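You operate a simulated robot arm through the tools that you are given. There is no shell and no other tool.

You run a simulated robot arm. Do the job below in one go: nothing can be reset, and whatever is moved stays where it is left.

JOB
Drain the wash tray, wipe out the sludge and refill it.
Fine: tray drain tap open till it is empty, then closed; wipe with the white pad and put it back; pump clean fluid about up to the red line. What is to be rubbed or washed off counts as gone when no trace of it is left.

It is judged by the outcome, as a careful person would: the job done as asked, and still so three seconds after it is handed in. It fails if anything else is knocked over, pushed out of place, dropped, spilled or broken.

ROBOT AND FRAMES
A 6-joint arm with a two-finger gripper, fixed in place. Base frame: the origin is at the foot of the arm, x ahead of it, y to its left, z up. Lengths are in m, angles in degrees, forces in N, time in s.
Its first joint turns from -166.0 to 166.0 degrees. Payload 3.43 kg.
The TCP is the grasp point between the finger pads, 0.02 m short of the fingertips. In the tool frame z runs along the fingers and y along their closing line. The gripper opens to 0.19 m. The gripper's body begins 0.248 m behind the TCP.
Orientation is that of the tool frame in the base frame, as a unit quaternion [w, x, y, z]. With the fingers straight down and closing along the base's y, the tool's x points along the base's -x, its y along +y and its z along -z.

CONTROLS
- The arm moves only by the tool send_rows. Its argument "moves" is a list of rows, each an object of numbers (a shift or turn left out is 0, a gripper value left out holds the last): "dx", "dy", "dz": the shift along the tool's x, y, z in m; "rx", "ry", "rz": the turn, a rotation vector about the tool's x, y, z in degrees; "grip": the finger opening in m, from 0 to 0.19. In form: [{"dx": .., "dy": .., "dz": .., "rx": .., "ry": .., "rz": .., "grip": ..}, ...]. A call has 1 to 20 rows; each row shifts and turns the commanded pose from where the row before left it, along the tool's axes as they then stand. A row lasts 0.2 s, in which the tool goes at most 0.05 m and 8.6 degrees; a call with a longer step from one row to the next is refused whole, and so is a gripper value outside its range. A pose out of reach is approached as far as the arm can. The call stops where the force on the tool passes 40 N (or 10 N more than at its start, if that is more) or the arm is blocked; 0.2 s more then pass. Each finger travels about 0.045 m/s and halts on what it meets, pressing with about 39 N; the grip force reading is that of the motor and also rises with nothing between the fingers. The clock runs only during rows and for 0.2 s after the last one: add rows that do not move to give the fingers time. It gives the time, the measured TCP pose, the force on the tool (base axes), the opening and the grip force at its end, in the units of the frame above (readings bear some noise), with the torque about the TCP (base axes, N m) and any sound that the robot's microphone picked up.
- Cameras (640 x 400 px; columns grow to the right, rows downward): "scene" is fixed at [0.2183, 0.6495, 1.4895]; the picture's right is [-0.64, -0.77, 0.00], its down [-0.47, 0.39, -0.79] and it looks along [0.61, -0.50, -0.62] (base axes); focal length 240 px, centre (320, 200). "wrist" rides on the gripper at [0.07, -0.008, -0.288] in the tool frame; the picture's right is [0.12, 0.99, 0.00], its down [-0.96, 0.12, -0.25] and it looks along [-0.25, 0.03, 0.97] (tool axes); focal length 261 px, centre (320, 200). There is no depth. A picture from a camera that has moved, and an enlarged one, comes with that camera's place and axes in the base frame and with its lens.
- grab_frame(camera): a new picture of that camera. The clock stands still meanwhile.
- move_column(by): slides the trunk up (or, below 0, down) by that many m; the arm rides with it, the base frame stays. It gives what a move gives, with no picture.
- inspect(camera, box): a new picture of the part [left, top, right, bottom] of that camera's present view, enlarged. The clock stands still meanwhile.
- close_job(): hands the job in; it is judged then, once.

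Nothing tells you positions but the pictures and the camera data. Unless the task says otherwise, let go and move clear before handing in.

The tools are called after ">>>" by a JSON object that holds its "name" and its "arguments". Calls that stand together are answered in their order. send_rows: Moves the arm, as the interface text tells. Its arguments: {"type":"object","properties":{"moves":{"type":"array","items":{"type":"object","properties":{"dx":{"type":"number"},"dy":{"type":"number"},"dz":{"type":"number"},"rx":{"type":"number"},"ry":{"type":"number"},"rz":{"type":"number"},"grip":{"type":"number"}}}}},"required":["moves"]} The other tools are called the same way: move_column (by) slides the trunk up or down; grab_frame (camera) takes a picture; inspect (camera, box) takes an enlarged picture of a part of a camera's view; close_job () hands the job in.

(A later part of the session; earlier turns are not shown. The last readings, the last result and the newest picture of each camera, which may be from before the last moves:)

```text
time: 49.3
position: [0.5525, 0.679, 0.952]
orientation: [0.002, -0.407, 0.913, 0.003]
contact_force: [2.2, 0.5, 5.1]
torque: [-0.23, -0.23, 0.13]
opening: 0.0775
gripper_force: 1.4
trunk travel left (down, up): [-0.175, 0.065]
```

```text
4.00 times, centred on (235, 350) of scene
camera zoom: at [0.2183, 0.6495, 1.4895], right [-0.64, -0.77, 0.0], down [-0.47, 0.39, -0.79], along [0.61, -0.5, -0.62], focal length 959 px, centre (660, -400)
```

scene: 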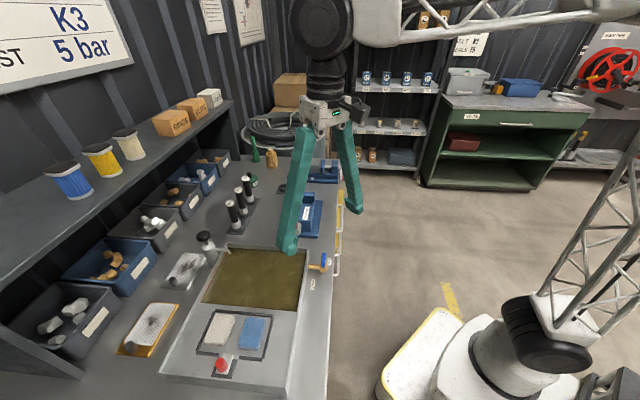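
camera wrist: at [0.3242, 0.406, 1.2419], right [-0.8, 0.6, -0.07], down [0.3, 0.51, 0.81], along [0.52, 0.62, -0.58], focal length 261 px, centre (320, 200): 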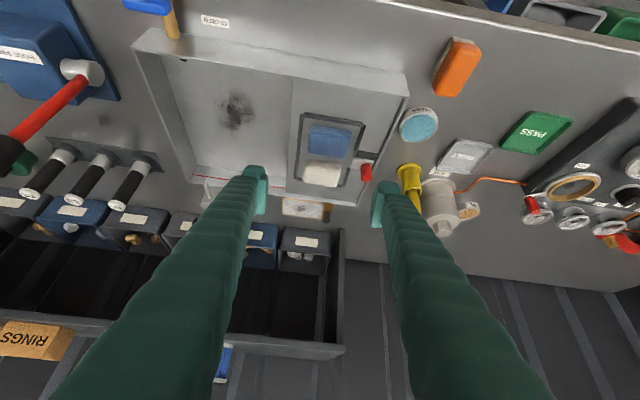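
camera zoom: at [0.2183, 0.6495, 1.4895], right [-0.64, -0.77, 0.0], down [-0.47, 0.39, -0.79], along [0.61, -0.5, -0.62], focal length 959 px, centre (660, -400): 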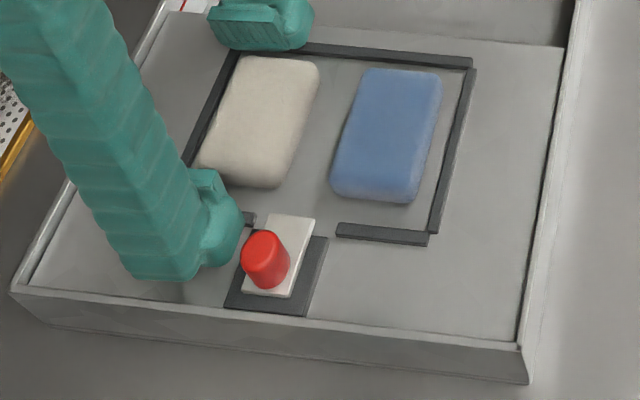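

>>> {"name": "send_rows", "arguments": {"moves": [{"dz": -0.001, "dx": 0.003}, {}]}}

>>> {"name": "send_rows", "arguments": {"moves": [{"grip": 0.05}, {}, {}, {}]}}

>>> {"name": "inspect", "arguments": {"camera": "wrist", "box": [240, 80, 400, 240]}}

>>> {"name": "inspect", "arguments": {"camera": "scene", "box": [185, 300, 285, 400]}}

```text
time: 49.9
position: [0.5504, 0.678, 0.9527]
orientation: [0.001, -0.407, 0.913, 0.003]
contact_force: [0.3, -0.2, -1.0]
torque: [0.01, 0.02, 0.0]
opening: 0.0761
gripper_force: 0.1
trunk travel left (down, up): [-0.175, 0.065]
```

```text
time: 50.9
position: [0.5498, 0.6776, 0.9536]
orientation: [0.002, -0.407, 0.913, 0.003]
contact_force: [0.5, 0.7, -0.8]
torque: [0.01, 0.03, 0.02]
opening: 0.0601
gripper_force: 39.3
trunk travel left (down, up): [-0.175, 0.065]
```

```text
2.50 times, centred on (320, 160) of wrist
camera zoom: at [0.5073, 0.6174, 1.2408], right [-0.82, 0.58, 0.0], down [0.56, 0.79, 0.25], along [0.14, 0.21, -0.97], focal length 652 px, centre (320, 300)
```

zoom: 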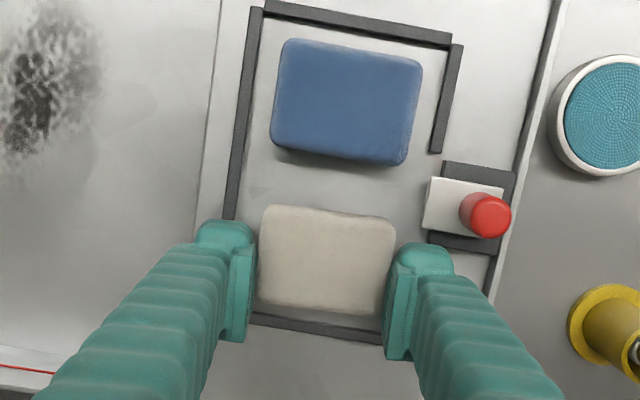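

```text
4.00 times, centred on (235, 350) of scene
camera zoom: at [0.2183, 0.6495, 1.4895], right [-0.64, -0.77, 0.0], down [-0.47, 0.39, -0.79], along [0.61, -0.5, -0.62], focal length 959 px, centre (660, -400)
```

zoom: 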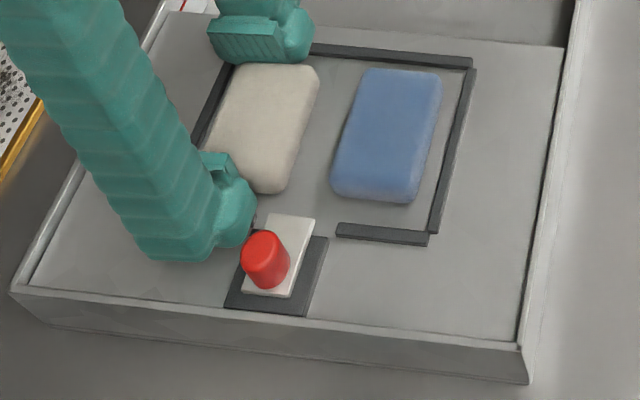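

Gripped: 60 mm opening at 39 N. I'll lift gently and check it is held.

>>> {"name": "send_rows", "arguments": {"moves": [{"grip": 0.04}, {"dz": -0.005}, {"dz": -0.01}, {"dz": -0.02}, {"dz": -0.02}, {}]}}

>>> {"name": "inspect", "arguments": {"camera": "wrist", "box": [240, 80, 400, 240]}}

>>> {"name": "inspect", "arguments": {"camera": "scene", "box": [185, 260, 305, 380]}}

```text
time: 52.3
position: [0.5501, 0.6766, 1.0077]
orientation: [0.002, -0.407, 0.914, 0.002]
contact_force: [0.1, 0.5, -0.3]
torque: [0.04, -0.01, 0.03]
opening: 0.0402
gripper_force: 0.1
trunk travel left (down, up): [-0.175, 0.065]
```

```text
2.50 times, centred on (320, 160) of wrist
camera zoom: at [0.5072, 0.6166, 1.2961], right [-0.82, 0.58, 0.0], down [0.56, 0.79, 0.25], along [0.14, 0.21, -0.97], focal length 652 px, centre (320, 300)
```

zoom: 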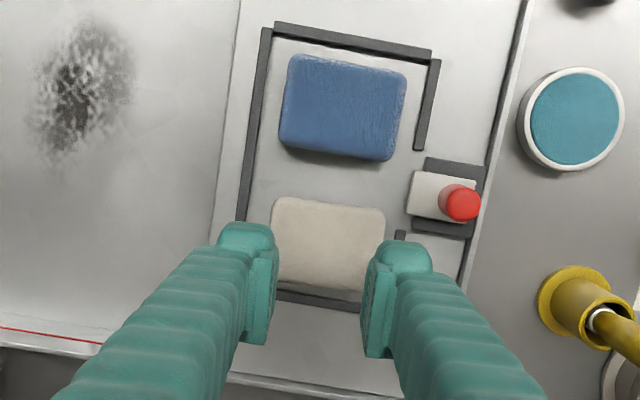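

```text
3.33 times, centred on (245, 320) of scene
camera zoom: at [0.2183, 0.6495, 1.4895], right [-0.64, -0.77, 0.0], down [-0.47, 0.39, -0.79], along [0.61, -0.5, -0.62], focal length 799 px, centre (570, -200)
```

zoom: 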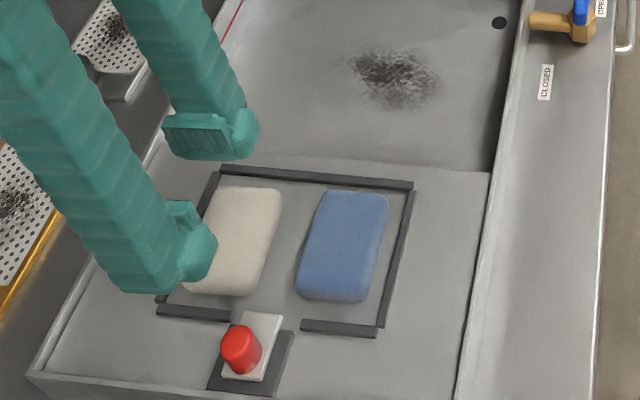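

The pad slipped out because only a few millimetres of its rounded top were engaged; it is still sitting in the frame. I'll measure the clearance inside the frame precisely.

>>> {"name": "send_rows", "arguments": {"moves": [{"dx": 0.03, "dz": -0.02, "grip": 0.12}, {"dx": 0.03}, {}, {}, {}]}}

>>> {"name": "inspect", "arguments": {"camera": "wrist", "box": [260, 170, 380, 290]}}

>>> {"name": "grab_frame", "arguments": {"camera": "wrist"}}

```text
time: 53.5
position: [0.509, 0.633, 1.0273]
orientation: [0.003, -0.407, 0.914, 0.003]
contact_force: [0.1, 0.4, -0.9]
torque: [0.04, 0.0, -0.01]
opening: 0.1198
gripper_force: 0.0
trunk travel left (down, up): [-0.175, 0.065]
```

```text
3.33 times, centred on (320, 230) of wrist
camera zoom: at [0.4664, 0.5725, 1.3154], right [-0.82, 0.58, 0.0], down [0.56, 0.79, 0.25], along [0.14, 0.21, -0.97], focal length 869 px, centre (320, 100)
```

zoom: 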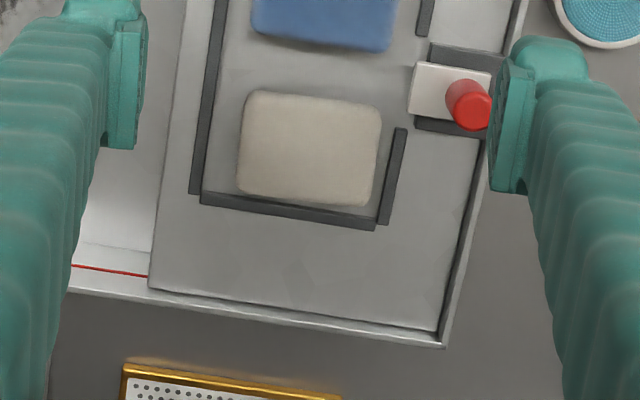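

```text
taken
camera wrist: at [0.4664, 0.5725, 1.3154], right [-0.82, 0.58, 0.0], down [0.56, 0.79, 0.25], along [0.14, 0.21, -0.97], focal length 261 px, centre (320, 200)
```

wrist: 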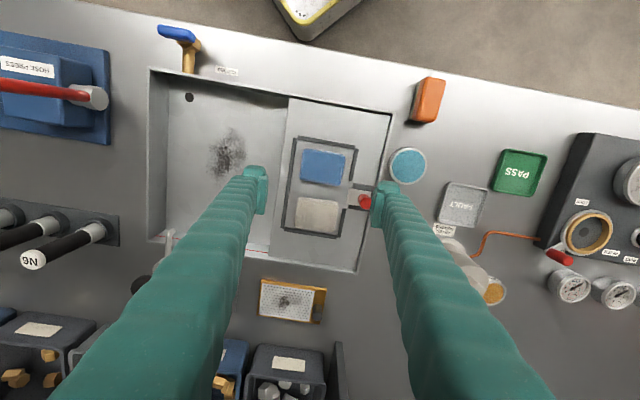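

>>> {"name": "inspect", "arguments": {"camera": "wrist", "box": [280, 183, 360, 243]}}

>>> {"name": "inspect", "arguments": {"camera": "scene", "box": [195, 305, 275, 385]}}

```text
6.67 times, centred on (320, 213) of wrist
camera zoom: at [0.4664, 0.5725, 1.3154], right [-0.82, 0.58, 0.0], down [0.56, 0.79, 0.25], along [0.14, 0.21, -0.97], focal length 1738 px, centre (320, 113)
```

zoom: 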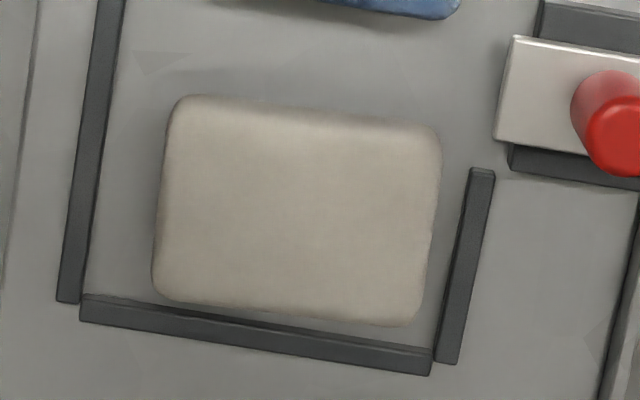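

```text
5.00 times, centred on (235, 345) of scene
camera zoom: at [0.2183, 0.6495, 1.4895], right [-0.64, -0.77, 0.0], down [-0.47, 0.39, -0.79], along [0.61, -0.5, -0.62], focal length 1199 px, centre (745, -525)
```

zoom: 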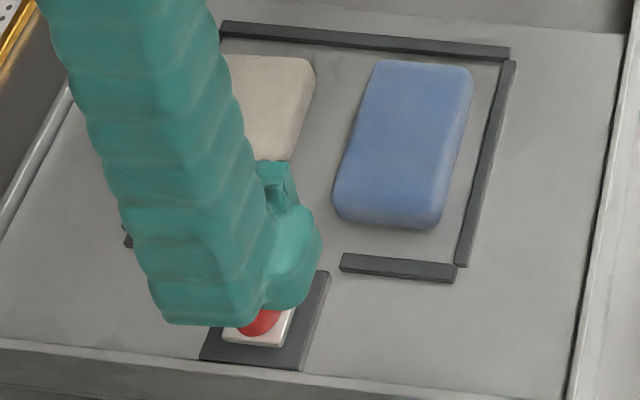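

The pad now sits near the -b bar: frame inner length is about 84 mm, pad about 64 mm. Before choosing a better grasp I'll measure the pad-top height by touching it lightly with closed fingers.

>>> {"name": "send_rows", "arguments": {"moves": [{"ry": 0.45, "grip": 0.0}, {}, {}, {}, {}, {"dx": -0.0245, "dz": 0.02}, {"dx": -0.0244, "dy": 0.001, "dz": 0.02}, {"dz": 0.019}, {}]}}

>>> {"name": "send_rows", "arguments": {"moves": [{"dz": 0.003}, {"dz": 0.002}, {}]}}

>>> {"name": "send_rows", "arguments": {"moves": [{"dz": 0.002}, {}]}}

```text
time: 55.5
position: [0.5416, 0.6688, 0.9687]
orientation: [-0.001, -0.406, 0.914, 0.001]
contact_force: [-0.4, -0.8, 6.5]
torque: [0.01, -0.01, -0.01]
opening: 0.0059
gripper_force: 34.4
trunk travel left (down, up): [-0.175, 0.065]
```

```text
time: 56.1
position: [0.5411, 0.6709, 0.969]
orientation: [0.002, -0.407, 0.914, 0.003]
contact_force: [-1.2, -3.9, 20.9]
torque: [-0.16, 0.05, -0.01]
opening: 0.0061
gripper_force: 33.6
trunk travel left (down, up): [-0.175, 0.065]
stopped in row 3: the force on the tool passed its limit at 44 N (the readings are from after the stop); the commanded pose is now the measured one
```

```text
time: 56.6
position: [0.5425, 0.6729, 0.9694]
orientation: [0.003, -0.407, 0.913, 0.004]
contact_force: [0.8, -5.3, 20.4]
torque: [-0.2, 0.04, -0.01]
opening: 0.006
gripper_force: 34.1
trunk travel left (down, up): [-0.175, 0.065]
stopped in row 2: the force on the tool passed its limit at 41 N (the readings are from after the stop); the commanded pose is now the measured one
```

Contact came earlier than expected, at TCP 0.969 (tips about 0.949). I'll look at what is actually touching.

>>> {"name": "inspect", "arguments": {"camera": "wrist", "box": [240, 100, 400, 260]}}

>>> {"name": "inspect", "arguments": {"camera": "scene", "box": [185, 290, 285, 390]}}

```text
2.50 times, centred on (320, 180) of wrist
camera zoom: at [0.4989, 0.6117, 1.2566], right [-0.82, 0.58, 0.0], down [0.56, 0.79, 0.26], along [0.15, 0.21, -0.97], focal length 652 px, centre (320, 250)
```

zoom: 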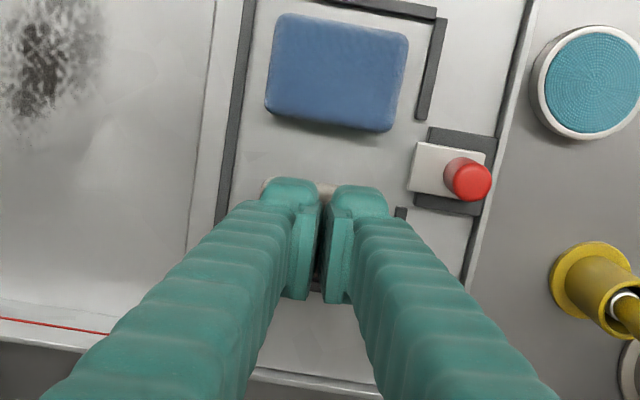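

```text
4.00 times, centred on (235, 340) of scene
camera zoom: at [0.2183, 0.6495, 1.4895], right [-0.64, -0.77, 0.0], down [-0.47, 0.39, -0.79], along [0.61, -0.5, -0.62], focal length 959 px, centre (660, -360)
```

zoom: 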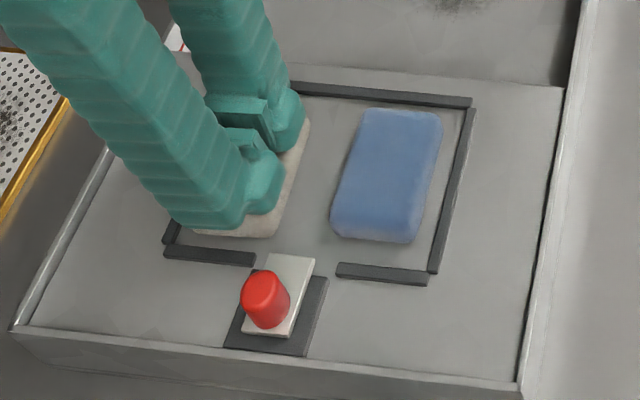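

The pad top really is at about 0.949, some 18 mm above the frame, so the grip wasn't shallow and the pad slipped for another reason (off-centre or tilt). I'll level the tool, re-grip more centrally, and lift in small steps while watching the opening.

>>> {"name": "send_rows", "arguments": {"moves": [{"dz": -0.03}, {"ry": 0.5, "rx": 0.28, "grip": 0.085}, {}, {}, {}, {}, {}]}}

>>> {"name": "inspect", "arguments": {"camera": "wrist", "box": [240, 100, 400, 260]}}

```text
time: 58.2
position: [0.542, 0.6739, 0.9967]
orientation: [0.0, -0.407, 0.913, -0.001]
contact_force: [0.3, -0.6, 0.8]
torque: [-0.01, -0.03, 0.0]
opening: 0.0847
gripper_force: 0.1
trunk travel left (down, up): [-0.175, 0.065]
```

```text
2.50 times, centred on (320, 180) of wrist
camera zoom: at [0.4997, 0.6157, 1.2856], right [-0.82, 0.58, 0.0], down [0.56, 0.79, 0.25], along [0.14, 0.2, -0.97], focal length 652 px, centre (320, 250)
```

zoom: 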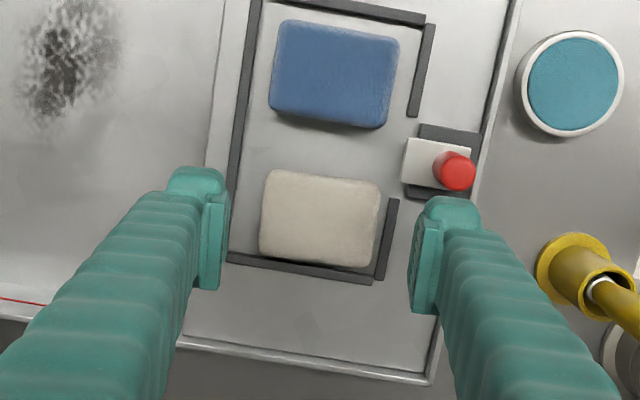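

>>> {"name": "send_rows", "arguments": {"moves": [{"dz": 0.02, "grip": 0.08}, {"dz": 0.015}, {"dz": 0.0065, "dx": -0.001}, {}]}}

>>> {"name": "send_rows", "arguments": {"moves": [{"grip": 0.055}, {}, {}, {}, {}]}}

>>> {"name": "inspect", "arguments": {"camera": "wrist", "box": [240, 100, 400, 260]}}

>>> {"name": "inspect", "arguments": {"camera": "scene", "box": [185, 290, 285, 390]}}

```text
time: 59.2
position: [0.5422, 0.6745, 0.956]
orientation: [-0.001, -0.406, 0.914, -0.002]
contact_force: [-0.2, -0.3, 0.1]
torque: [0.01, 0.01, -0.02]
opening: 0.0797
gripper_force: 0.1
trunk travel left (down, up): [-0.175, 0.065]
```

```text
time: 60.4
position: [0.5421, 0.6748, 0.9556]
orientation: [0.001, -0.407, 0.914, -0.001]
contact_force: [0.8, 1.0, 0.4]
torque: [0.02, -0.01, 0.01]
opening: 0.0601
gripper_force: 39.2
trunk travel left (down, up): [-0.175, 0.065]
```

```text
2.50 times, centred on (320, 180) of wrist
camera zoom: at [0.5006, 0.6165, 1.2441], right [-0.82, 0.58, 0.0], down [0.56, 0.79, 0.25], along [0.14, 0.2, -0.97], focal length 652 px, centre (320, 250)
```

zoom: 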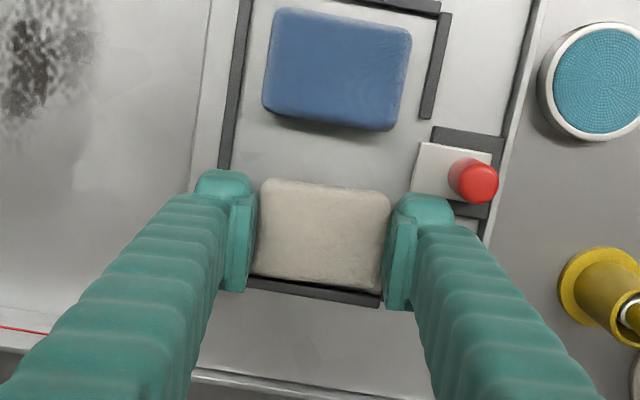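

```text
4.00 times, centred on (235, 340) of scene
camera zoom: at [0.2183, 0.6495, 1.4895], right [-0.64, -0.77, 0.0], down [-0.47, 0.39, -0.79], along [0.61, -0.5, -0.62], focal length 959 px, centre (660, -360)
```

zoom: 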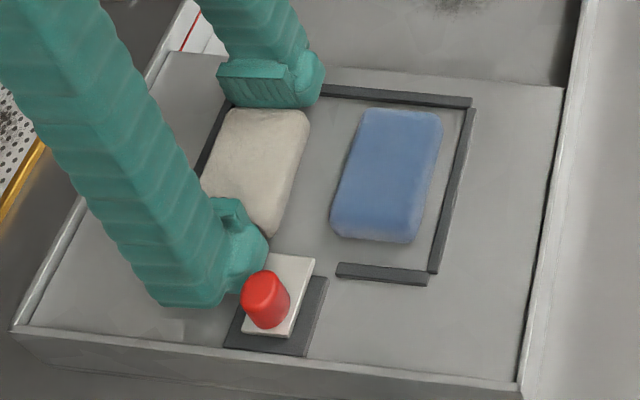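

>>> {"name": "send_rows", "arguments": {"moves": [{"dz": -0.002}, {}]}}

>>> {"name": "send_rows", "arguments": {"moves": [{"dz": -0.003}, {}]}}

>>> {"name": "inspect", "arguments": {"camera": "scene", "box": [185, 290, 285, 390]}}

```text
time: 61.0
position: [0.5423, 0.6738, 0.9568]
orientation: [0.0, -0.406, 0.914, -0.001]
contact_force: [-0.6, 1.1, -0.5]
torque: [0.0, 0.02, -0.01]
opening: 0.0601
gripper_force: 38.7
trunk travel left (down, up): [-0.175, 0.065]
```

```text
time: 61.6
position: [0.5424, 0.6738, 0.9609]
orientation: [0.0, -0.407, 0.913, -0.001]
contact_force: [0.4, 0.9, -1.2]
torque: [0.01, 0.03, 0.02]
opening: 0.0601
gripper_force: 39.2
trunk travel left (down, up): [-0.175, 0.065]
```

```text
4.00 times, centred on (235, 340) of scene
camera zoom: at [0.2183, 0.6495, 1.4895], right [-0.64, -0.77, 0.0], down [-0.47, 0.39, -0.79], along [0.61, -0.5, -0.62], focal length 959 px, centre (660, -360)
```

zoom: 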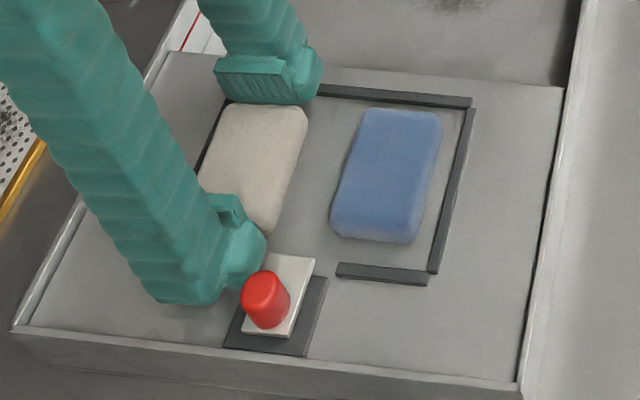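

It is lifting. I'll carry on slowly with the same grip setting.

>>> {"name": "send_rows", "arguments": {"moves": [{"dz": -0.004}, {"dz": -0.004}, {"dz": -0.005}, {"dz": -0.005}, {"dz": -0.006}, {"dz": -0.006}, {}]}}

>>> {"name": "inspect", "arguments": {"camera": "scene", "box": [185, 270, 305, 390]}}

>>> {"name": "inspect", "arguments": {"camera": "wrist", "box": [240, 100, 400, 260]}}

```text
time: 63.2
position: [0.5431, 0.6743, 0.9914]
orientation: [-0.001, -0.407, 0.913, -0.001]
contact_force: [-0.5, 0.2, -0.3]
torque: [0.01, 0.01, 0.02]
opening: 0.06
gripper_force: 38.9
trunk travel left (down, up): [-0.175, 0.065]
```

```text
3.33 times, centred on (245, 330) of scene
camera zoom: at [0.2183, 0.6495, 1.4895], right [-0.64, -0.77, 0.0], down [-0.47, 0.39, -0.79], along [0.61, -0.5, -0.62], focal length 799 px, centre (570, -233)
```

zoom: 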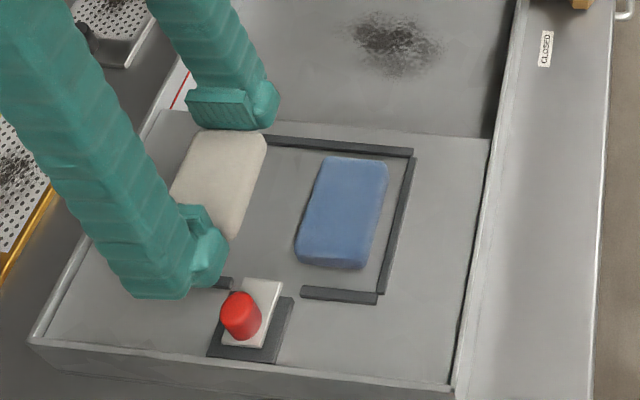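

```text
2.50 times, centred on (320, 180) of wrist
camera zoom: at [0.5006, 0.616, 1.2795], right [-0.82, 0.58, 0.0], down [0.56, 0.79, 0.25], along [0.14, 0.2, -0.97], focal length 652 px, centre (320, 250)
```

zoom: 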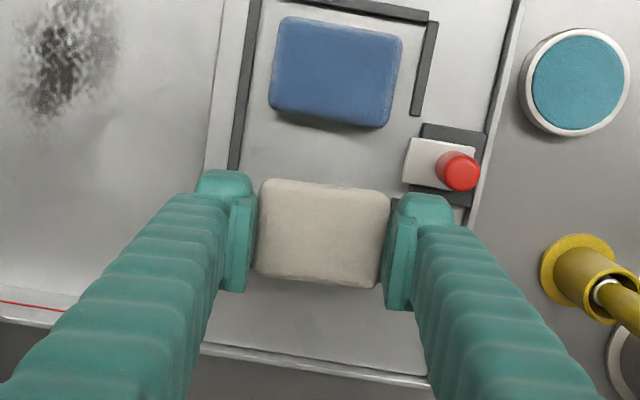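

The pad is held firmly. I'll raise it and carry it over the tray to the robot side of the sludge (centre about (0.611, 0.515)).

>>> {"name": "send_rows", "arguments": {"moves": [{"dz": -0.02}, {"dz": -0.02}, {"dx": 0.0255, "dy": -0.0314}, {"dx": 0.0255, "dy": -0.0314}, {"dx": 0.0255, "dy": -0.0314}, {"dx": 0.0255, "dy": -0.0314}, {"dx": 0.0255, "dy": -0.0314}, {}]}}

>>> {"name": "grab_frame", "arguments": {"camera": "wrist"}}

>>> {"name": "inspect", "arguments": {"camera": "scene", "box": [180, 200, 340, 320]}}

```text
time: 65.0
position: [0.5739, 0.4746, 1.0323]
orientation: [0.0, -0.407, 0.913, -0.002]
contact_force: [0.4, 0.6, 0.7]
torque: [0.03, -0.01, 0.03]
opening: 0.06
gripper_force: 39.1
trunk travel left (down, up): [-0.175, 0.065]
```

```text
taken
camera wrist: at [0.532, 0.4161, 1.3207], right [-0.82, 0.58, 0.0], down [0.56, 0.79, 0.25], along [0.14, 0.2, -0.97], focal length 261 px, centre (320, 200)
```

wrist: 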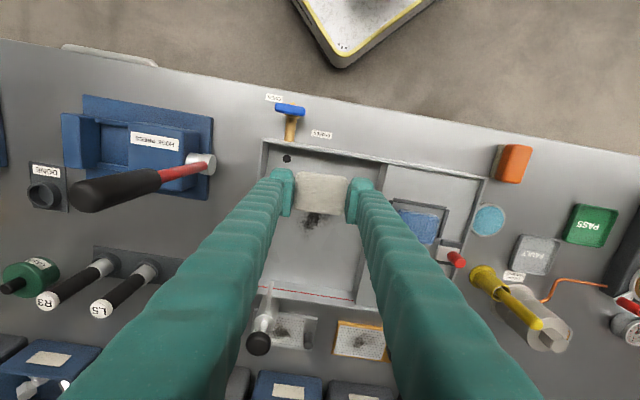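

```text
3.33 times, centred on (260, 260) of scene
camera zoom: at [0.2183, 0.6495, 1.4895], right [-0.64, -0.77, 0.0], down [-0.47, 0.39, -0.79], along [0.61, -0.5, -0.62], focal length 799 px, centre (520, 0)
```

zoom: 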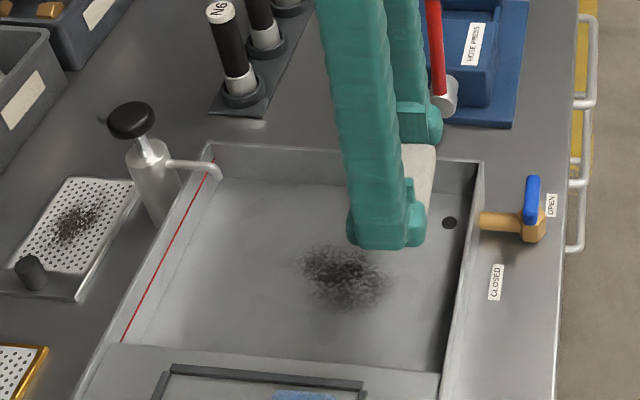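

Positioned over the front end of the sludge patch. I'll descend until the pad meets the floor, by force.

>>> {"name": "send_rows", "arguments": {"moves": [{"dz": 0.04}, {"dz": 0.03}, {"dz": 0.02}, {}]}}

>>> {"name": "send_rows", "arguments": {"moves": [{"dz": 0.005}, {"dz": 0.003}, {}]}}

>>> {"name": "inspect", "arguments": {"camera": "scene", "box": [180, 200, 340, 320]}}

```text
time: 66.0
position: [0.574, 0.4741, 0.9403]
orientation: [0.0, -0.407, 0.914, 0.0]
contact_force: [-0.7, 0.6, -0.2]
torque: [0.0, -0.01, -0.02]
opening: 0.0605
gripper_force: 39.0
trunk travel left (down, up): [-0.175, 0.065]
```

```text
time: 66.8
position: [0.5735, 0.4754, 0.9314]
orientation: [-0.001, -0.407, 0.914, -0.001]
contact_force: [-0.5, -0.9, -0.4]
torque: [0.01, 0.0, 0.0]
opening: 0.0599
gripper_force: 39.2
trunk travel left (down, up): [-0.175, 0.065]
```

```text
3.33 times, centred on (260, 260) of scene
camera zoom: at [0.2183, 0.6495, 1.4895], right [-0.64, -0.77, 0.0], down [-0.47, 0.39, -0.79], along [0.61, -0.5, -0.62], focal length 799 px, centre (520, 0)
```

zoom: 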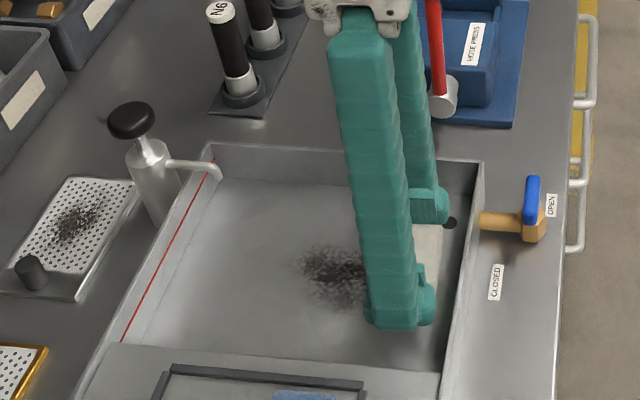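

>>> {"name": "send_rows", "arguments": {"moves": [{"dz": 0.003}, {"dz": 0.003}, {}]}}

>>> {"name": "send_rows", "arguments": {"moves": [{"dz": 0.003}, {}]}}

```text
time: 67.6
position: [0.5741, 0.4744, 0.928]
orientation: [0.0, -0.407, 0.913, -0.001]
contact_force: [-0.1, 0.0, -0.3]
torque: [0.01, 0.0, -0.02]
opening: 0.0601
gripper_force: 39.3
trunk travel left (down, up): [-0.175, 0.065]
```

```text
time: 68.2
position: [0.5733, 0.4737, 0.9245]
orientation: [0.0, -0.407, 0.914, -0.001]
contact_force: [0.1, 0.6, -0.1]
torque: [-0.02, 0.0, 0.0]
opening: 0.0602
gripper_force: 38.4
trunk travel left (down, up): [-0.175, 0.065]
```

>>> {"name": "send_rows", "arguments": {"moves": [{"dz": 0.003}, {}]}}

>>> {"name": "send_rows", "arguments": {"moves": [{"dz": 0.002}, {}]}}

>>> {"name": "send_rows", "arguments": {"moves": [{"dz": 0.002}, {}]}}

```text
time: 68.8
position: [0.5743, 0.4749, 0.9208]
orientation: [0.0, -0.407, 0.914, -0.001]
contact_force: [0.5, -0.1, -0.1]
torque: [-0.02, -0.01, 0.04]
opening: 0.0601
gripper_force: 39.2
trunk travel left (down, up): [-0.175, 0.065]
```

```text
time: 69.4
position: [0.5736, 0.4739, 0.918]
orientation: [0.0, -0.407, 0.913, -0.001]
contact_force: [0.6, 0.4, -0.4]
torque: [-0.01, -0.03, 0.0]
opening: 0.0601
gripper_force: 39.0
trunk travel left (down, up): [-0.175, 0.065]
```

```text
time: 70.0
position: [0.5736, 0.4728, 0.9169]
orientation: [-0.001, -0.407, 0.913, -0.001]
contact_force: [-0.2, 0.2, -0.8]
torque: [0.01, -0.02, 0.0]
opening: 0.0603
gripper_force: 39.1
trunk travel left (down, up): [-0.175, 0.065]
```

>>> {"name": "send_rows", "arguments": {"moves": [{"dz": 0.002}, {}]}}

>>> {"name": "send_rows", "arguments": {"moves": [{"dz": 0.002}, {}]}}

>>> {"name": "send_rows", "arguments": {"moves": [{"dz": 0.002}, {}]}}

>>> {"name": "inspect", "arguments": {"camera": "wrist", "box": [240, 100, 400, 260]}}

>>> {"name": "inspect", "arguments": {"camera": "scene", "box": [240, 240, 320, 320]}}

```text
time: 70.6
position: [0.5752, 0.4728, 0.9144]
orientation: [0.0, -0.406, 0.914, -0.001]
contact_force: [0.5, -0.4, 3.5]
torque: [-0.02, -0.01, 0.05]
opening: 0.0601
gripper_force: 38.9
trunk travel left (down, up): [-0.175, 0.065]
```

```text
time: 71.2
position: [0.5737, 0.4746, 0.9158]
orientation: [0.001, -0.407, 0.913, 0.0]
contact_force: [0.8, 0.1, 29.7]
torque: [-0.11, 0.09, -0.01]
opening: 0.06
gripper_force: 38.8
trunk travel left (down, up): [-0.175, 0.065]
```

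```text
time: 71.6
position: [0.5745, 0.4747, 0.9142]
orientation: [0.002, -0.407, 0.914, 0.0]
contact_force: [-1.0, -3.9, 20.3]
torque: [-0.18, 0.25, 0.0]
opening: 0.0599
gripper_force: 38.9
trunk travel left (down, up): [-0.175, 0.065]
stopped in row 1: the force on the tool passed its limit at 43 N (the readings are from after the stop); the commanded pose is now the measured one
```

```text
2.50 times, centred on (320, 180) of wrist
camera zoom: at [0.5314, 0.4164, 1.2033], right [-0.82, 0.58, 0.0], down [0.56, 0.79, 0.25], along [0.15, 0.2, -0.97], focal length 652 px, centre (320, 250)
```

zoom: 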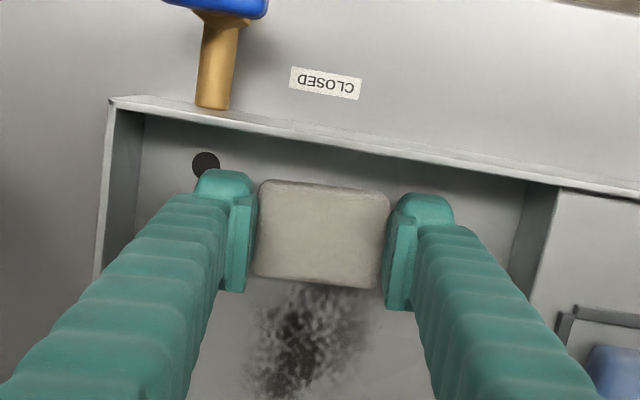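

```text
5.00 times, centred on (280, 280) of scene
camera zoom: at [0.2183, 0.6495, 1.4895], right [-0.64, -0.77, 0.0], down [-0.47, 0.39, -0.79], along [0.61, -0.5, -0.62], focal length 1199 px, centre (520, -200)
```

zoom: 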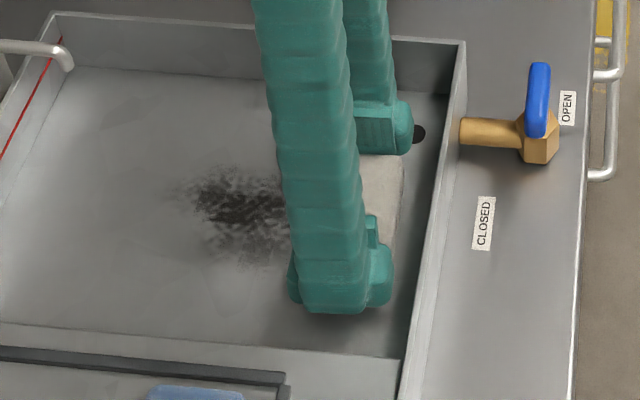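

The pad meets the floor at TCP z of about 0.9145. I'll ease to a light press and make a first stroke toward the bench back.

>>> {"name": "send_rows", "arguments": {"moves": [{"dz": -0.0006}, {"dx": -0.015}, {"dx": -0.02}, {"dx": -0.02}, {}]}}

>>> {"name": "inspect", "arguments": {"camera": "wrist", "box": [240, 60, 400, 260]}}

```text
time: 72.8
position: [0.6105, 0.5166, 0.915]
orientation: [0.001, -0.407, 0.914, 0.0]
contact_force: [-3.5, -3.1, 16.2]
torque: [-0.08, 0.1, -0.03]
opening: 0.0601
gripper_force: 38.9
trunk travel left (down, up): [-0.175, 0.065]
```

```text
2.00 times, centred on (320, 160) of wrist
camera zoom: at [0.5681, 0.4586, 1.2033], right [-0.82, 0.58, 0.0], down [0.56, 0.79, 0.25], along [0.14, 0.2, -0.97], focal length 521 px, centre (320, 280)
```

zoom: 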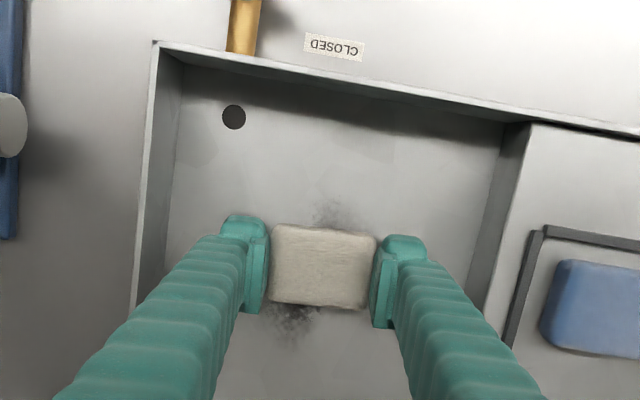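

Wiping works at about 16 N of press. I'll continue past the patch, shift lane and come back.

>>> {"name": "send_rows", "arguments": {"moves": [{"dx": -0.02}, {"dx": -0.02}, {"dx": -0.02}, {"dy": -0.012}, {"dx": 0.02}, {"dx": 0.02}, {"dx": 0.02}, {"dx": 0.02}, {"dx": 0.02}, {"dx": 0.02}, {}]}}

>>> {"name": "send_rows", "arguments": {"moves": [{"dy": 0.024}, {"dx": -0.02}, {"dx": -0.02}, {"dx": -0.02}, {"dx": -0.02}, {"dx": -0.02}, {"dx": -0.02}, {}]}}

>>> {"name": "inspect", "arguments": {"camera": "wrist", "box": [240, 60, 400, 260]}}

>>> {"name": "inspect", "arguments": {"camera": "scene", "box": [200, 220, 320, 320]}}

```text
time: 75.2
position: [0.5795, 0.4634, 0.9138]
orientation: [0.0, -0.407, 0.913, -0.001]
contact_force: [-3.7, -2.7, 9.2]
torque: [-0.09, 0.05, -0.01]
opening: 0.06
gripper_force: 39.0
trunk travel left (down, up): [-0.175, 0.065]
```

```text
time: 77.0
position: [0.643, 0.5686, 0.9142]
orientation: [0.001, -0.407, 0.914, -0.001]
contact_force: [-1.5, -2.9, 10.8]
torque: [-0.04, 0.01, 0.06]
opening: 0.06
gripper_force: 38.5
trunk travel left (down, up): [-0.175, 0.065]
```

```text
2.00 times, centred on (320, 160) of wrist
camera zoom: at [0.6004, 0.5103, 1.2029], right [-0.82, 0.58, 0.0], down [0.56, 0.79, 0.25], along [0.14, 0.2, -0.97], focal length 521 px, centre (320, 280)
```

zoom: 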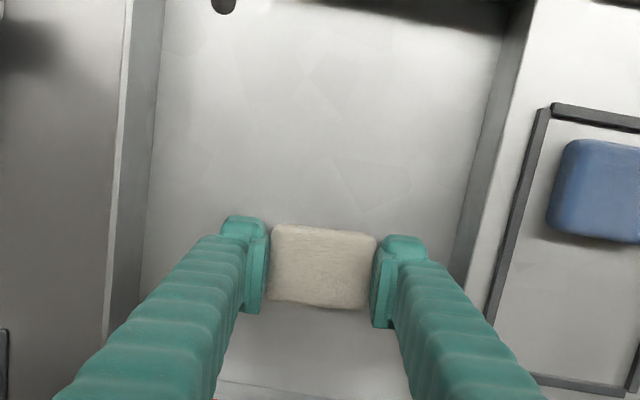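

```text
4.00 times, centred on (260, 270) of scene
camera zoom: at [0.2183, 0.6495, 1.4895], right [-0.64, -0.77, 0.0], down [-0.47, 0.39, -0.79], along [0.61, -0.5, -0.62], focal length 959 px, centre (560, -80)
```

zoom: 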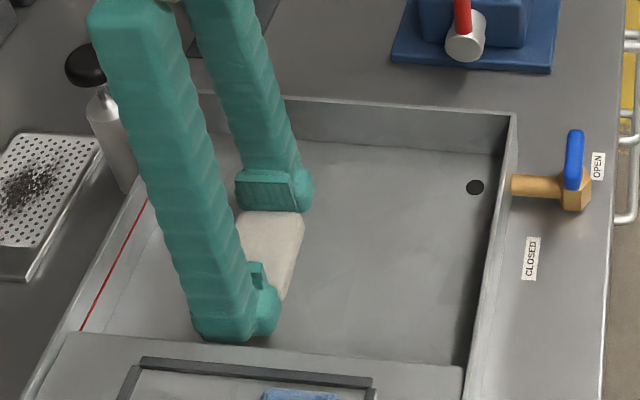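

It already looks clean. I'll do one wider pass on both sides to be sure, then lift and inspect.

>>> {"name": "send_rows", "arguments": {"moves": [{"dy": -0.017}, {"dy": -0.017}, {"dx": 0.02}, {"dx": 0.02}, {"dx": 0.02}, {"dx": 0.02}, {"dx": 0.02}, {"dx": 0.02}, {"dy": 0.015}, {"dy": 0.015}, {"dy": 0.015}, {}]}}

>>> {"name": "send_rows", "arguments": {"moves": [{"dx": -0.02}, {"dx": -0.02}, {"dx": -0.02}, {"dx": -0.02}, {"dx": -0.02}, {"dx": -0.02}, {"dy": -0.02}, {"dx": 0.02}, {"dx": 0.02}, {"dx": 0.02}, {"dx": 0.02}, {"dx": 0.02}, {"dx": 0.02}, {}]}}

>>> {"name": "send_rows", "arguments": {"moves": [{"dz": -0.02}, {"dz": -0.03}, {"dz": -0.04}, {"dz": -0.03}, {}]}}

>>> {"name": "grab_frame", "arguments": {"camera": "wrist"}}

>>> {"name": "inspect", "arguments": {"camera": "scene", "box": [200, 220, 320, 320]}}

```text
time: 79.6
position: [0.5537, 0.4867, 0.9139]
orientation: [0.001, -0.407, 0.913, -0.001]
contact_force: [0.2, -0.9, 6.1]
torque: [0.0, -0.02, -0.01]
opening: 0.0602
gripper_force: 38.8
trunk travel left (down, up): [-0.175, 0.065]
```

```text
time: 82.6
position: [0.5693, 0.4734, 0.9154]
orientation: [0.0, -0.407, 0.914, -0.002]
contact_force: [-1.2, -0.3, 1.4]
torque: [-0.03, -0.01, 0.02]
opening: 0.06
gripper_force: 39.8
trunk travel left (down, up): [-0.175, 0.065]
```

```text
time: 83.8
position: [0.568, 0.4732, 1.0338]
orientation: [0.0, -0.407, 0.913, -0.001]
contact_force: [0.0, -0.6, -0.7]
torque: [0.01, 0.02, 0.01]
opening: 0.06
gripper_force: 38.7
trunk travel left (down, up): [-0.175, 0.065]
```

```text
taken
camera wrist: at [0.526, 0.4151, 1.3231], right [-0.82, 0.58, 0.0], down [0.56, 0.79, 0.25], along [0.14, 0.2, -0.97], focal length 261 px, centre (320, 200)
```

wrist: 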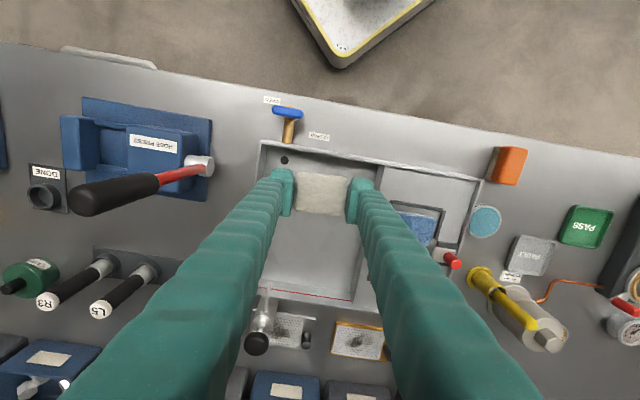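

```text
4.00 times, centred on (260, 270) of scene
camera zoom: at [0.2183, 0.6495, 1.4895], right [-0.64, -0.77, 0.0], down [-0.47, 0.39, -0.79], along [0.61, -0.5, -0.62], focal length 959 px, centre (560, -80)
```

zoom: 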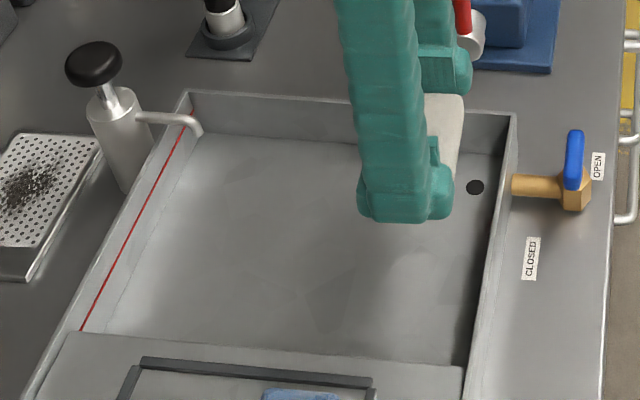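

The tray floor looks clean. I'll carry the pad back over its place in the frame and inspect both the tray and the alignment.

>>> {"name": "send_rows", "arguments": {"moves": [{"dx": -0.0264, "dy": 0.0295}, {"dx": -0.0264, "dy": 0.0295}, {"dx": -0.0264, "dy": 0.0295}, {"dx": -0.0264, "dy": 0.0295}, {"dx": -0.0264, "dy": 0.0295}, {"dz": 0.025}, {}]}}

>>> {"name": "inspect", "arguments": {"camera": "scene", "box": [210, 235, 310, 310]}}

>>> {"name": "inspect", "arguments": {"camera": "wrist", "box": [240, 100, 400, 260]}}

>>> {"name": "grab_frame", "arguments": {"camera": "wrist"}}

```text
time: 85.4
position: [0.5472, 0.6717, 1.0096]
orientation: [0.0, -0.407, 0.913, -0.001]
contact_force: [0.3, -0.8, -0.4]
torque: [-0.02, 0.01, 0.0]
opening: 0.06
gripper_force: 39.6
trunk travel left (down, up): [-0.175, 0.065]
```

```text
5.33 times, centred on (260, 272) of scene
camera zoom: at [0.2183, 0.6495, 1.4895], right [-0.64, -0.77, 0.0], down [-0.47, 0.39, -0.79], along [0.61, -0.5, -0.62], focal length 1278 px, centre (640, -187)
```

zoom: 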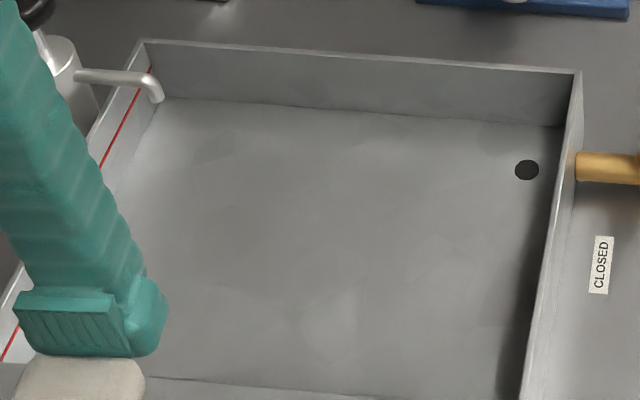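

```text
2.50 times, centred on (320, 180) of wrist
camera zoom: at [0.5046, 0.6125, 1.2977], right [-0.82, 0.58, 0.0], down [0.56, 0.79, 0.25], along [0.14, 0.2, -0.97], focal length 652 px, centre (320, 250)
```

zoom: 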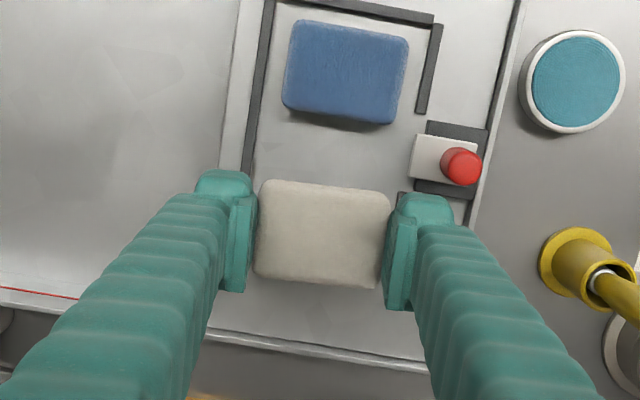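

```text
taken
camera wrist: at [0.5046, 0.6125, 1.2977], right [-0.82, 0.58, 0.0], down [0.56, 0.79, 0.25], along [0.14, 0.2, -0.97], focal length 261 px, centre (320, 200)
```

wrist: 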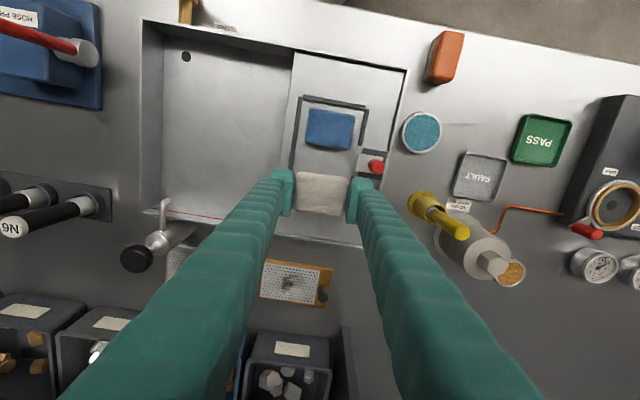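

The tray floor is spotless and the pad is over its slot. I'll lower it to the deck and feel for contact.

>>> {"name": "send_rows", "arguments": {"moves": [{"dz": 0.025}, {"dz": 0.02}, {"dz": 0.005}, {}]}}

>>> {"name": "send_rows", "arguments": {"moves": [{"dz": 0.002}, {}]}}

>>> {"name": "send_rows", "arguments": {"moves": [{"dz": 0.0015}, {}]}}

>>> {"name": "inspect", "arguments": {"camera": "wrist", "box": [240, 100, 400, 260]}}

```text
time: 86.4
position: [0.5476, 0.6696, 0.9589]
orientation: [0.0, -0.407, 0.913, -0.001]
contact_force: [0.1, 0.0, -0.2]
torque: [0.03, -0.02, 0.01]
opening: 0.0601
gripper_force: 39.3
trunk travel left (down, up): [-0.175, 0.065]
```

```text
time: 87.0
position: [0.5484, 0.6703, 0.9561]
orientation: [0.0, -0.407, 0.913, -0.001]
contact_force: [-0.1, 0.3, 0.2]
torque: [-0.01, 0.01, -0.01]
opening: 0.0602
gripper_force: 39.0
trunk travel left (down, up): [-0.175, 0.065]
```

```text
time: 87.6
position: [0.547, 0.6718, 0.9549]
orientation: [0.0, -0.407, 0.913, 0.0]
contact_force: [-0.3, -0.9, -0.3]
torque: [0.03, 0.0, 0.02]
opening: 0.0598
gripper_force: 38.7
trunk travel left (down, up): [-0.175, 0.065]
```

```text
2.50 times, centred on (320, 180) of wrist
camera zoom: at [0.5047, 0.6125, 1.244], right [-0.82, 0.58, 0.0], down [0.56, 0.79, 0.25], along [0.14, 0.2, -0.97], focal length 652 px, centre (320, 250)
```

zoom: 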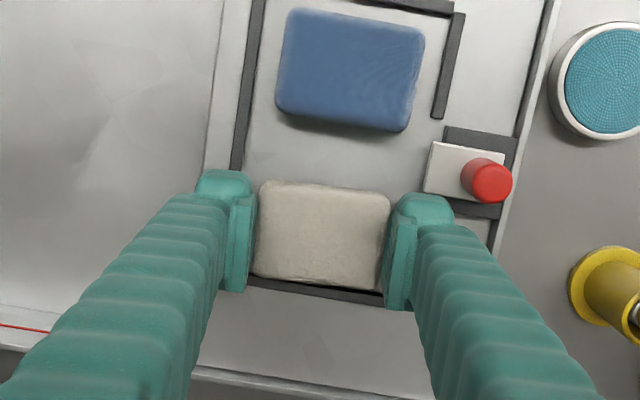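

>>> {"name": "send_rows", "arguments": {"moves": [{"dz": 0.001}, {}]}}

>>> {"name": "send_rows", "arguments": {"moves": [{"dz": 0.001}, {}]}}

```text
time: 88.2
position: [0.5476, 0.67, 0.9555]
orientation: [0.0, -0.406, 0.914, 0.0]
contact_force: [0.3, 0.5, 1.1]
torque: [0.03, -0.01, -0.02]
opening: 0.0601
gripper_force: 38.9
trunk travel left (down, up): [-0.175, 0.065]
```

```text
time: 88.8
position: [0.5469, 0.6716, 0.9537]
orientation: [0.002, -0.407, 0.914, 0.0]
contact_force: [1.6, -0.3, 8.9]
torque: [-0.02, -0.03, -0.01]
opening: 0.0601
gripper_force: 39.5
trunk travel left (down, up): [-0.175, 0.065]
```

The pad is on the deck. I'll release with a small opening and rise.

>>> {"name": "send_rows", "arguments": {"moves": [{"dz": -0.0008}, {"grip": 0.074}, {}, {}]}}

>>> {"name": "send_rows", "arguments": {"moves": [{"dz": -0.01}, {"dz": -0.03}, {"dz": -0.04}, {"dz": -0.04}, {}]}}

>>> {"name": "inspect", "arguments": {"camera": "wrist", "box": [240, 100, 400, 260]}}

>>> {"name": "inspect", "arguments": {"camera": "scene", "box": [185, 290, 285, 390]}}

```text
time: 89.8
position: [0.5474, 0.6723, 0.9539]
orientation: [0.001, -0.407, 0.913, -0.001]
contact_force: [1.2, 0.5, 0.8]
torque: [0.0, -0.01, 0.02]
opening: 0.074
gripper_force: 0.1
trunk travel left (down, up): [-0.175, 0.065]
```

```text
time: 91.0
position: [0.5493, 0.6698, 1.0755]
orientation: [0.001, -0.407, 0.914, 0.0]
contact_force: [-0.2, 0.6, 0.7]
torque: [-0.03, 0.02, 0.01]
opening: 0.0741
gripper_force: 0.0
trunk travel left (down, up): [-0.175, 0.065]
```

```text
2.50 times, centred on (320, 180) of wrist
camera zoom: at [0.5051, 0.6116, 1.3633], right [-0.82, 0.58, 0.0], down [0.56, 0.79, 0.25], along [0.14, 0.2, -0.97], focal length 652 px, centre (320, 250)
```

zoom: 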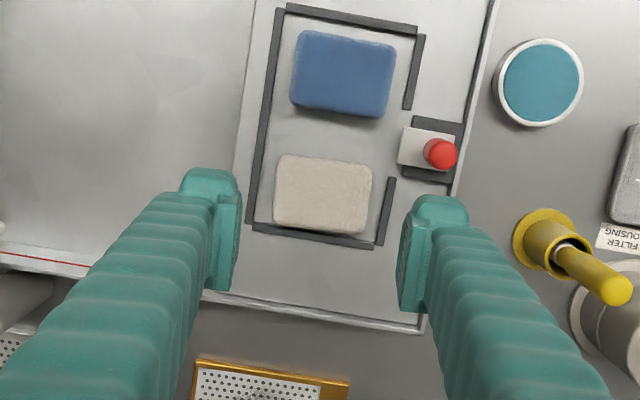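

```text
4.00 times, centred on (235, 340) of scene
camera zoom: at [0.2183, 0.6495, 1.4895], right [-0.64, -0.77, 0.0], down [-0.47, 0.39, -0.79], along [0.61, -0.5, -0.62], focal length 959 px, centre (660, -360)
```

zoom: 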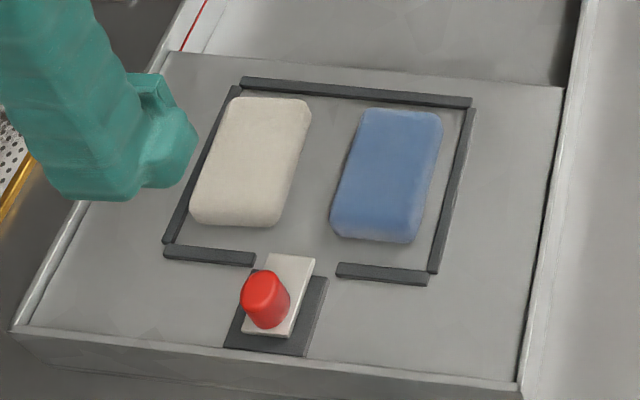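

The white pad is back in its frame. Next is the pump (black knob, estimated top at (0.771, 0.605, 1.01)), which is near the reach limit. I'll rise, close the fingers and tilt outward to check for clearance around the pump and shelf.

>>> {"name": "send_rows", "arguments": {"moves": [{"dz": -0.045}, {"dz": -0.045, "grip": 0.0}, {"ry": -7}, {"ry": -7}, {"ry": -6}, {}, {}]}}

>>> {"name": "grab_frame", "arguments": {"camera": "wrist"}}

>>> {"name": "grab_frame", "arguments": {"camera": "scene"}}

```text
time: 92.6
position: [0.5463, 0.672, 1.165]
orientation: [0.159, -0.4, 0.9, 0.069]
contact_force: [1.0, 0.0, 0.0]
torque: [0.03, -0.01, 0.01]
opening: 0.0
gripper_force: 34.0
trunk travel left (down, up): [-0.175, 0.065]
```

```text
taken
camera wrist: at [0.4414, 0.5425, 1.4113], right [-0.81, 0.58, -0.04], down [0.46, 0.69, 0.56], along [0.36, 0.44, -0.83], focal length 261 px, centre (320, 200)
```

wrist: 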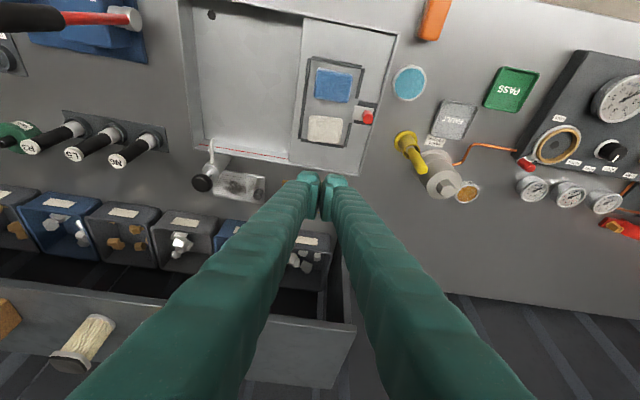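

```text
taken
```

scene: 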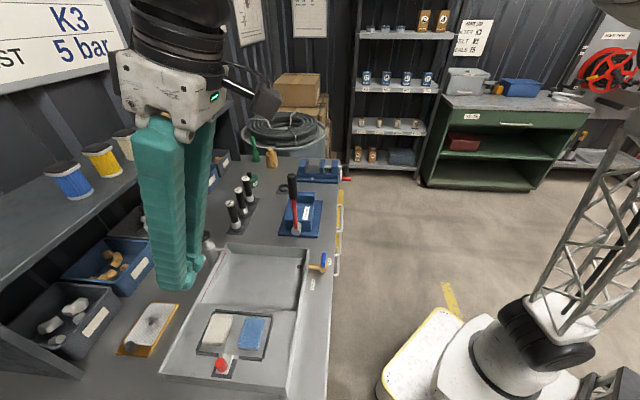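

The shelf edge is about 15 cm behind the pump, so there is room. I'll move to a pre-press pose above the knob with the 20° tilt.

>>> {"name": "send_rows", "arguments": {"moves": [{"dx": -0.0135, "dy": -0.0353, "dz": 0.0182}, {"dx": -0.0135, "dy": -0.0353, "dz": 0.0182}, {"dx": -0.0135, "dy": -0.0353, "dz": 0.0182}, {"dx": -0.0135, "dy": -0.0353, "dz": 0.0182}, {"dx": -0.0135, "dy": -0.0353, "dz": 0.0182}, {"dx": -0.0135, "dy": -0.0353, "dz": 0.0182}, {}]}}

>>> {"name": "grab_frame", "arguments": {"camera": "wrist"}}

>>> {"name": "inspect", "arguments": {"camera": "scene", "box": [150, 170, 270, 290]}}

```text
time: 94.2
position: [0.7819, 0.6141, 1.0891]
orientation: [0.159, -0.402, 0.899, 0.07]
contact_force: [0.4, -0.4, 0.2]
torque: [0.0, 0.04, -0.01]
opening: 0.0001
gripper_force: 34.4
trunk travel left (down, up): [-0.175, 0.065]
```

```text
taken
camera wrist: at [0.6756, 0.486, 1.3361], right [-0.81, 0.58, -0.04], down [0.46, 0.69, 0.56], along [0.36, 0.44, -0.83], focal length 261 px, centre (320, 200)
```

wrist: 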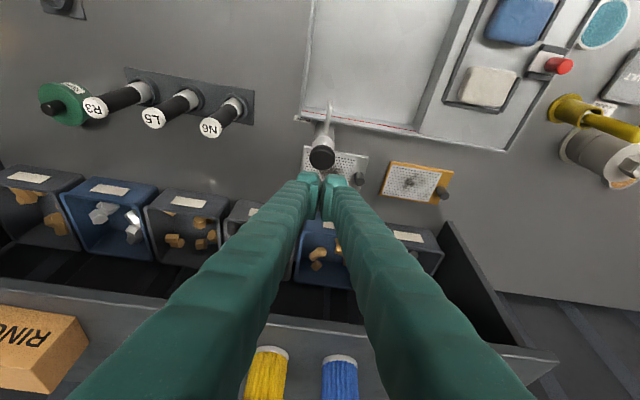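

```text
3.33 times, centred on (210, 230) of scene
camera zoom: at [0.2183, 0.6495, 1.4895], right [-0.64, -0.77, 0.0], down [-0.47, 0.39, -0.79], along [0.61, -0.5, -0.62], focal length 799 px, centre (687, 100)
```

zoom: 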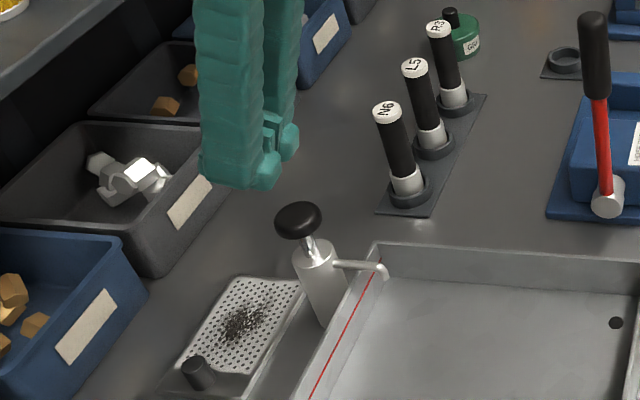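

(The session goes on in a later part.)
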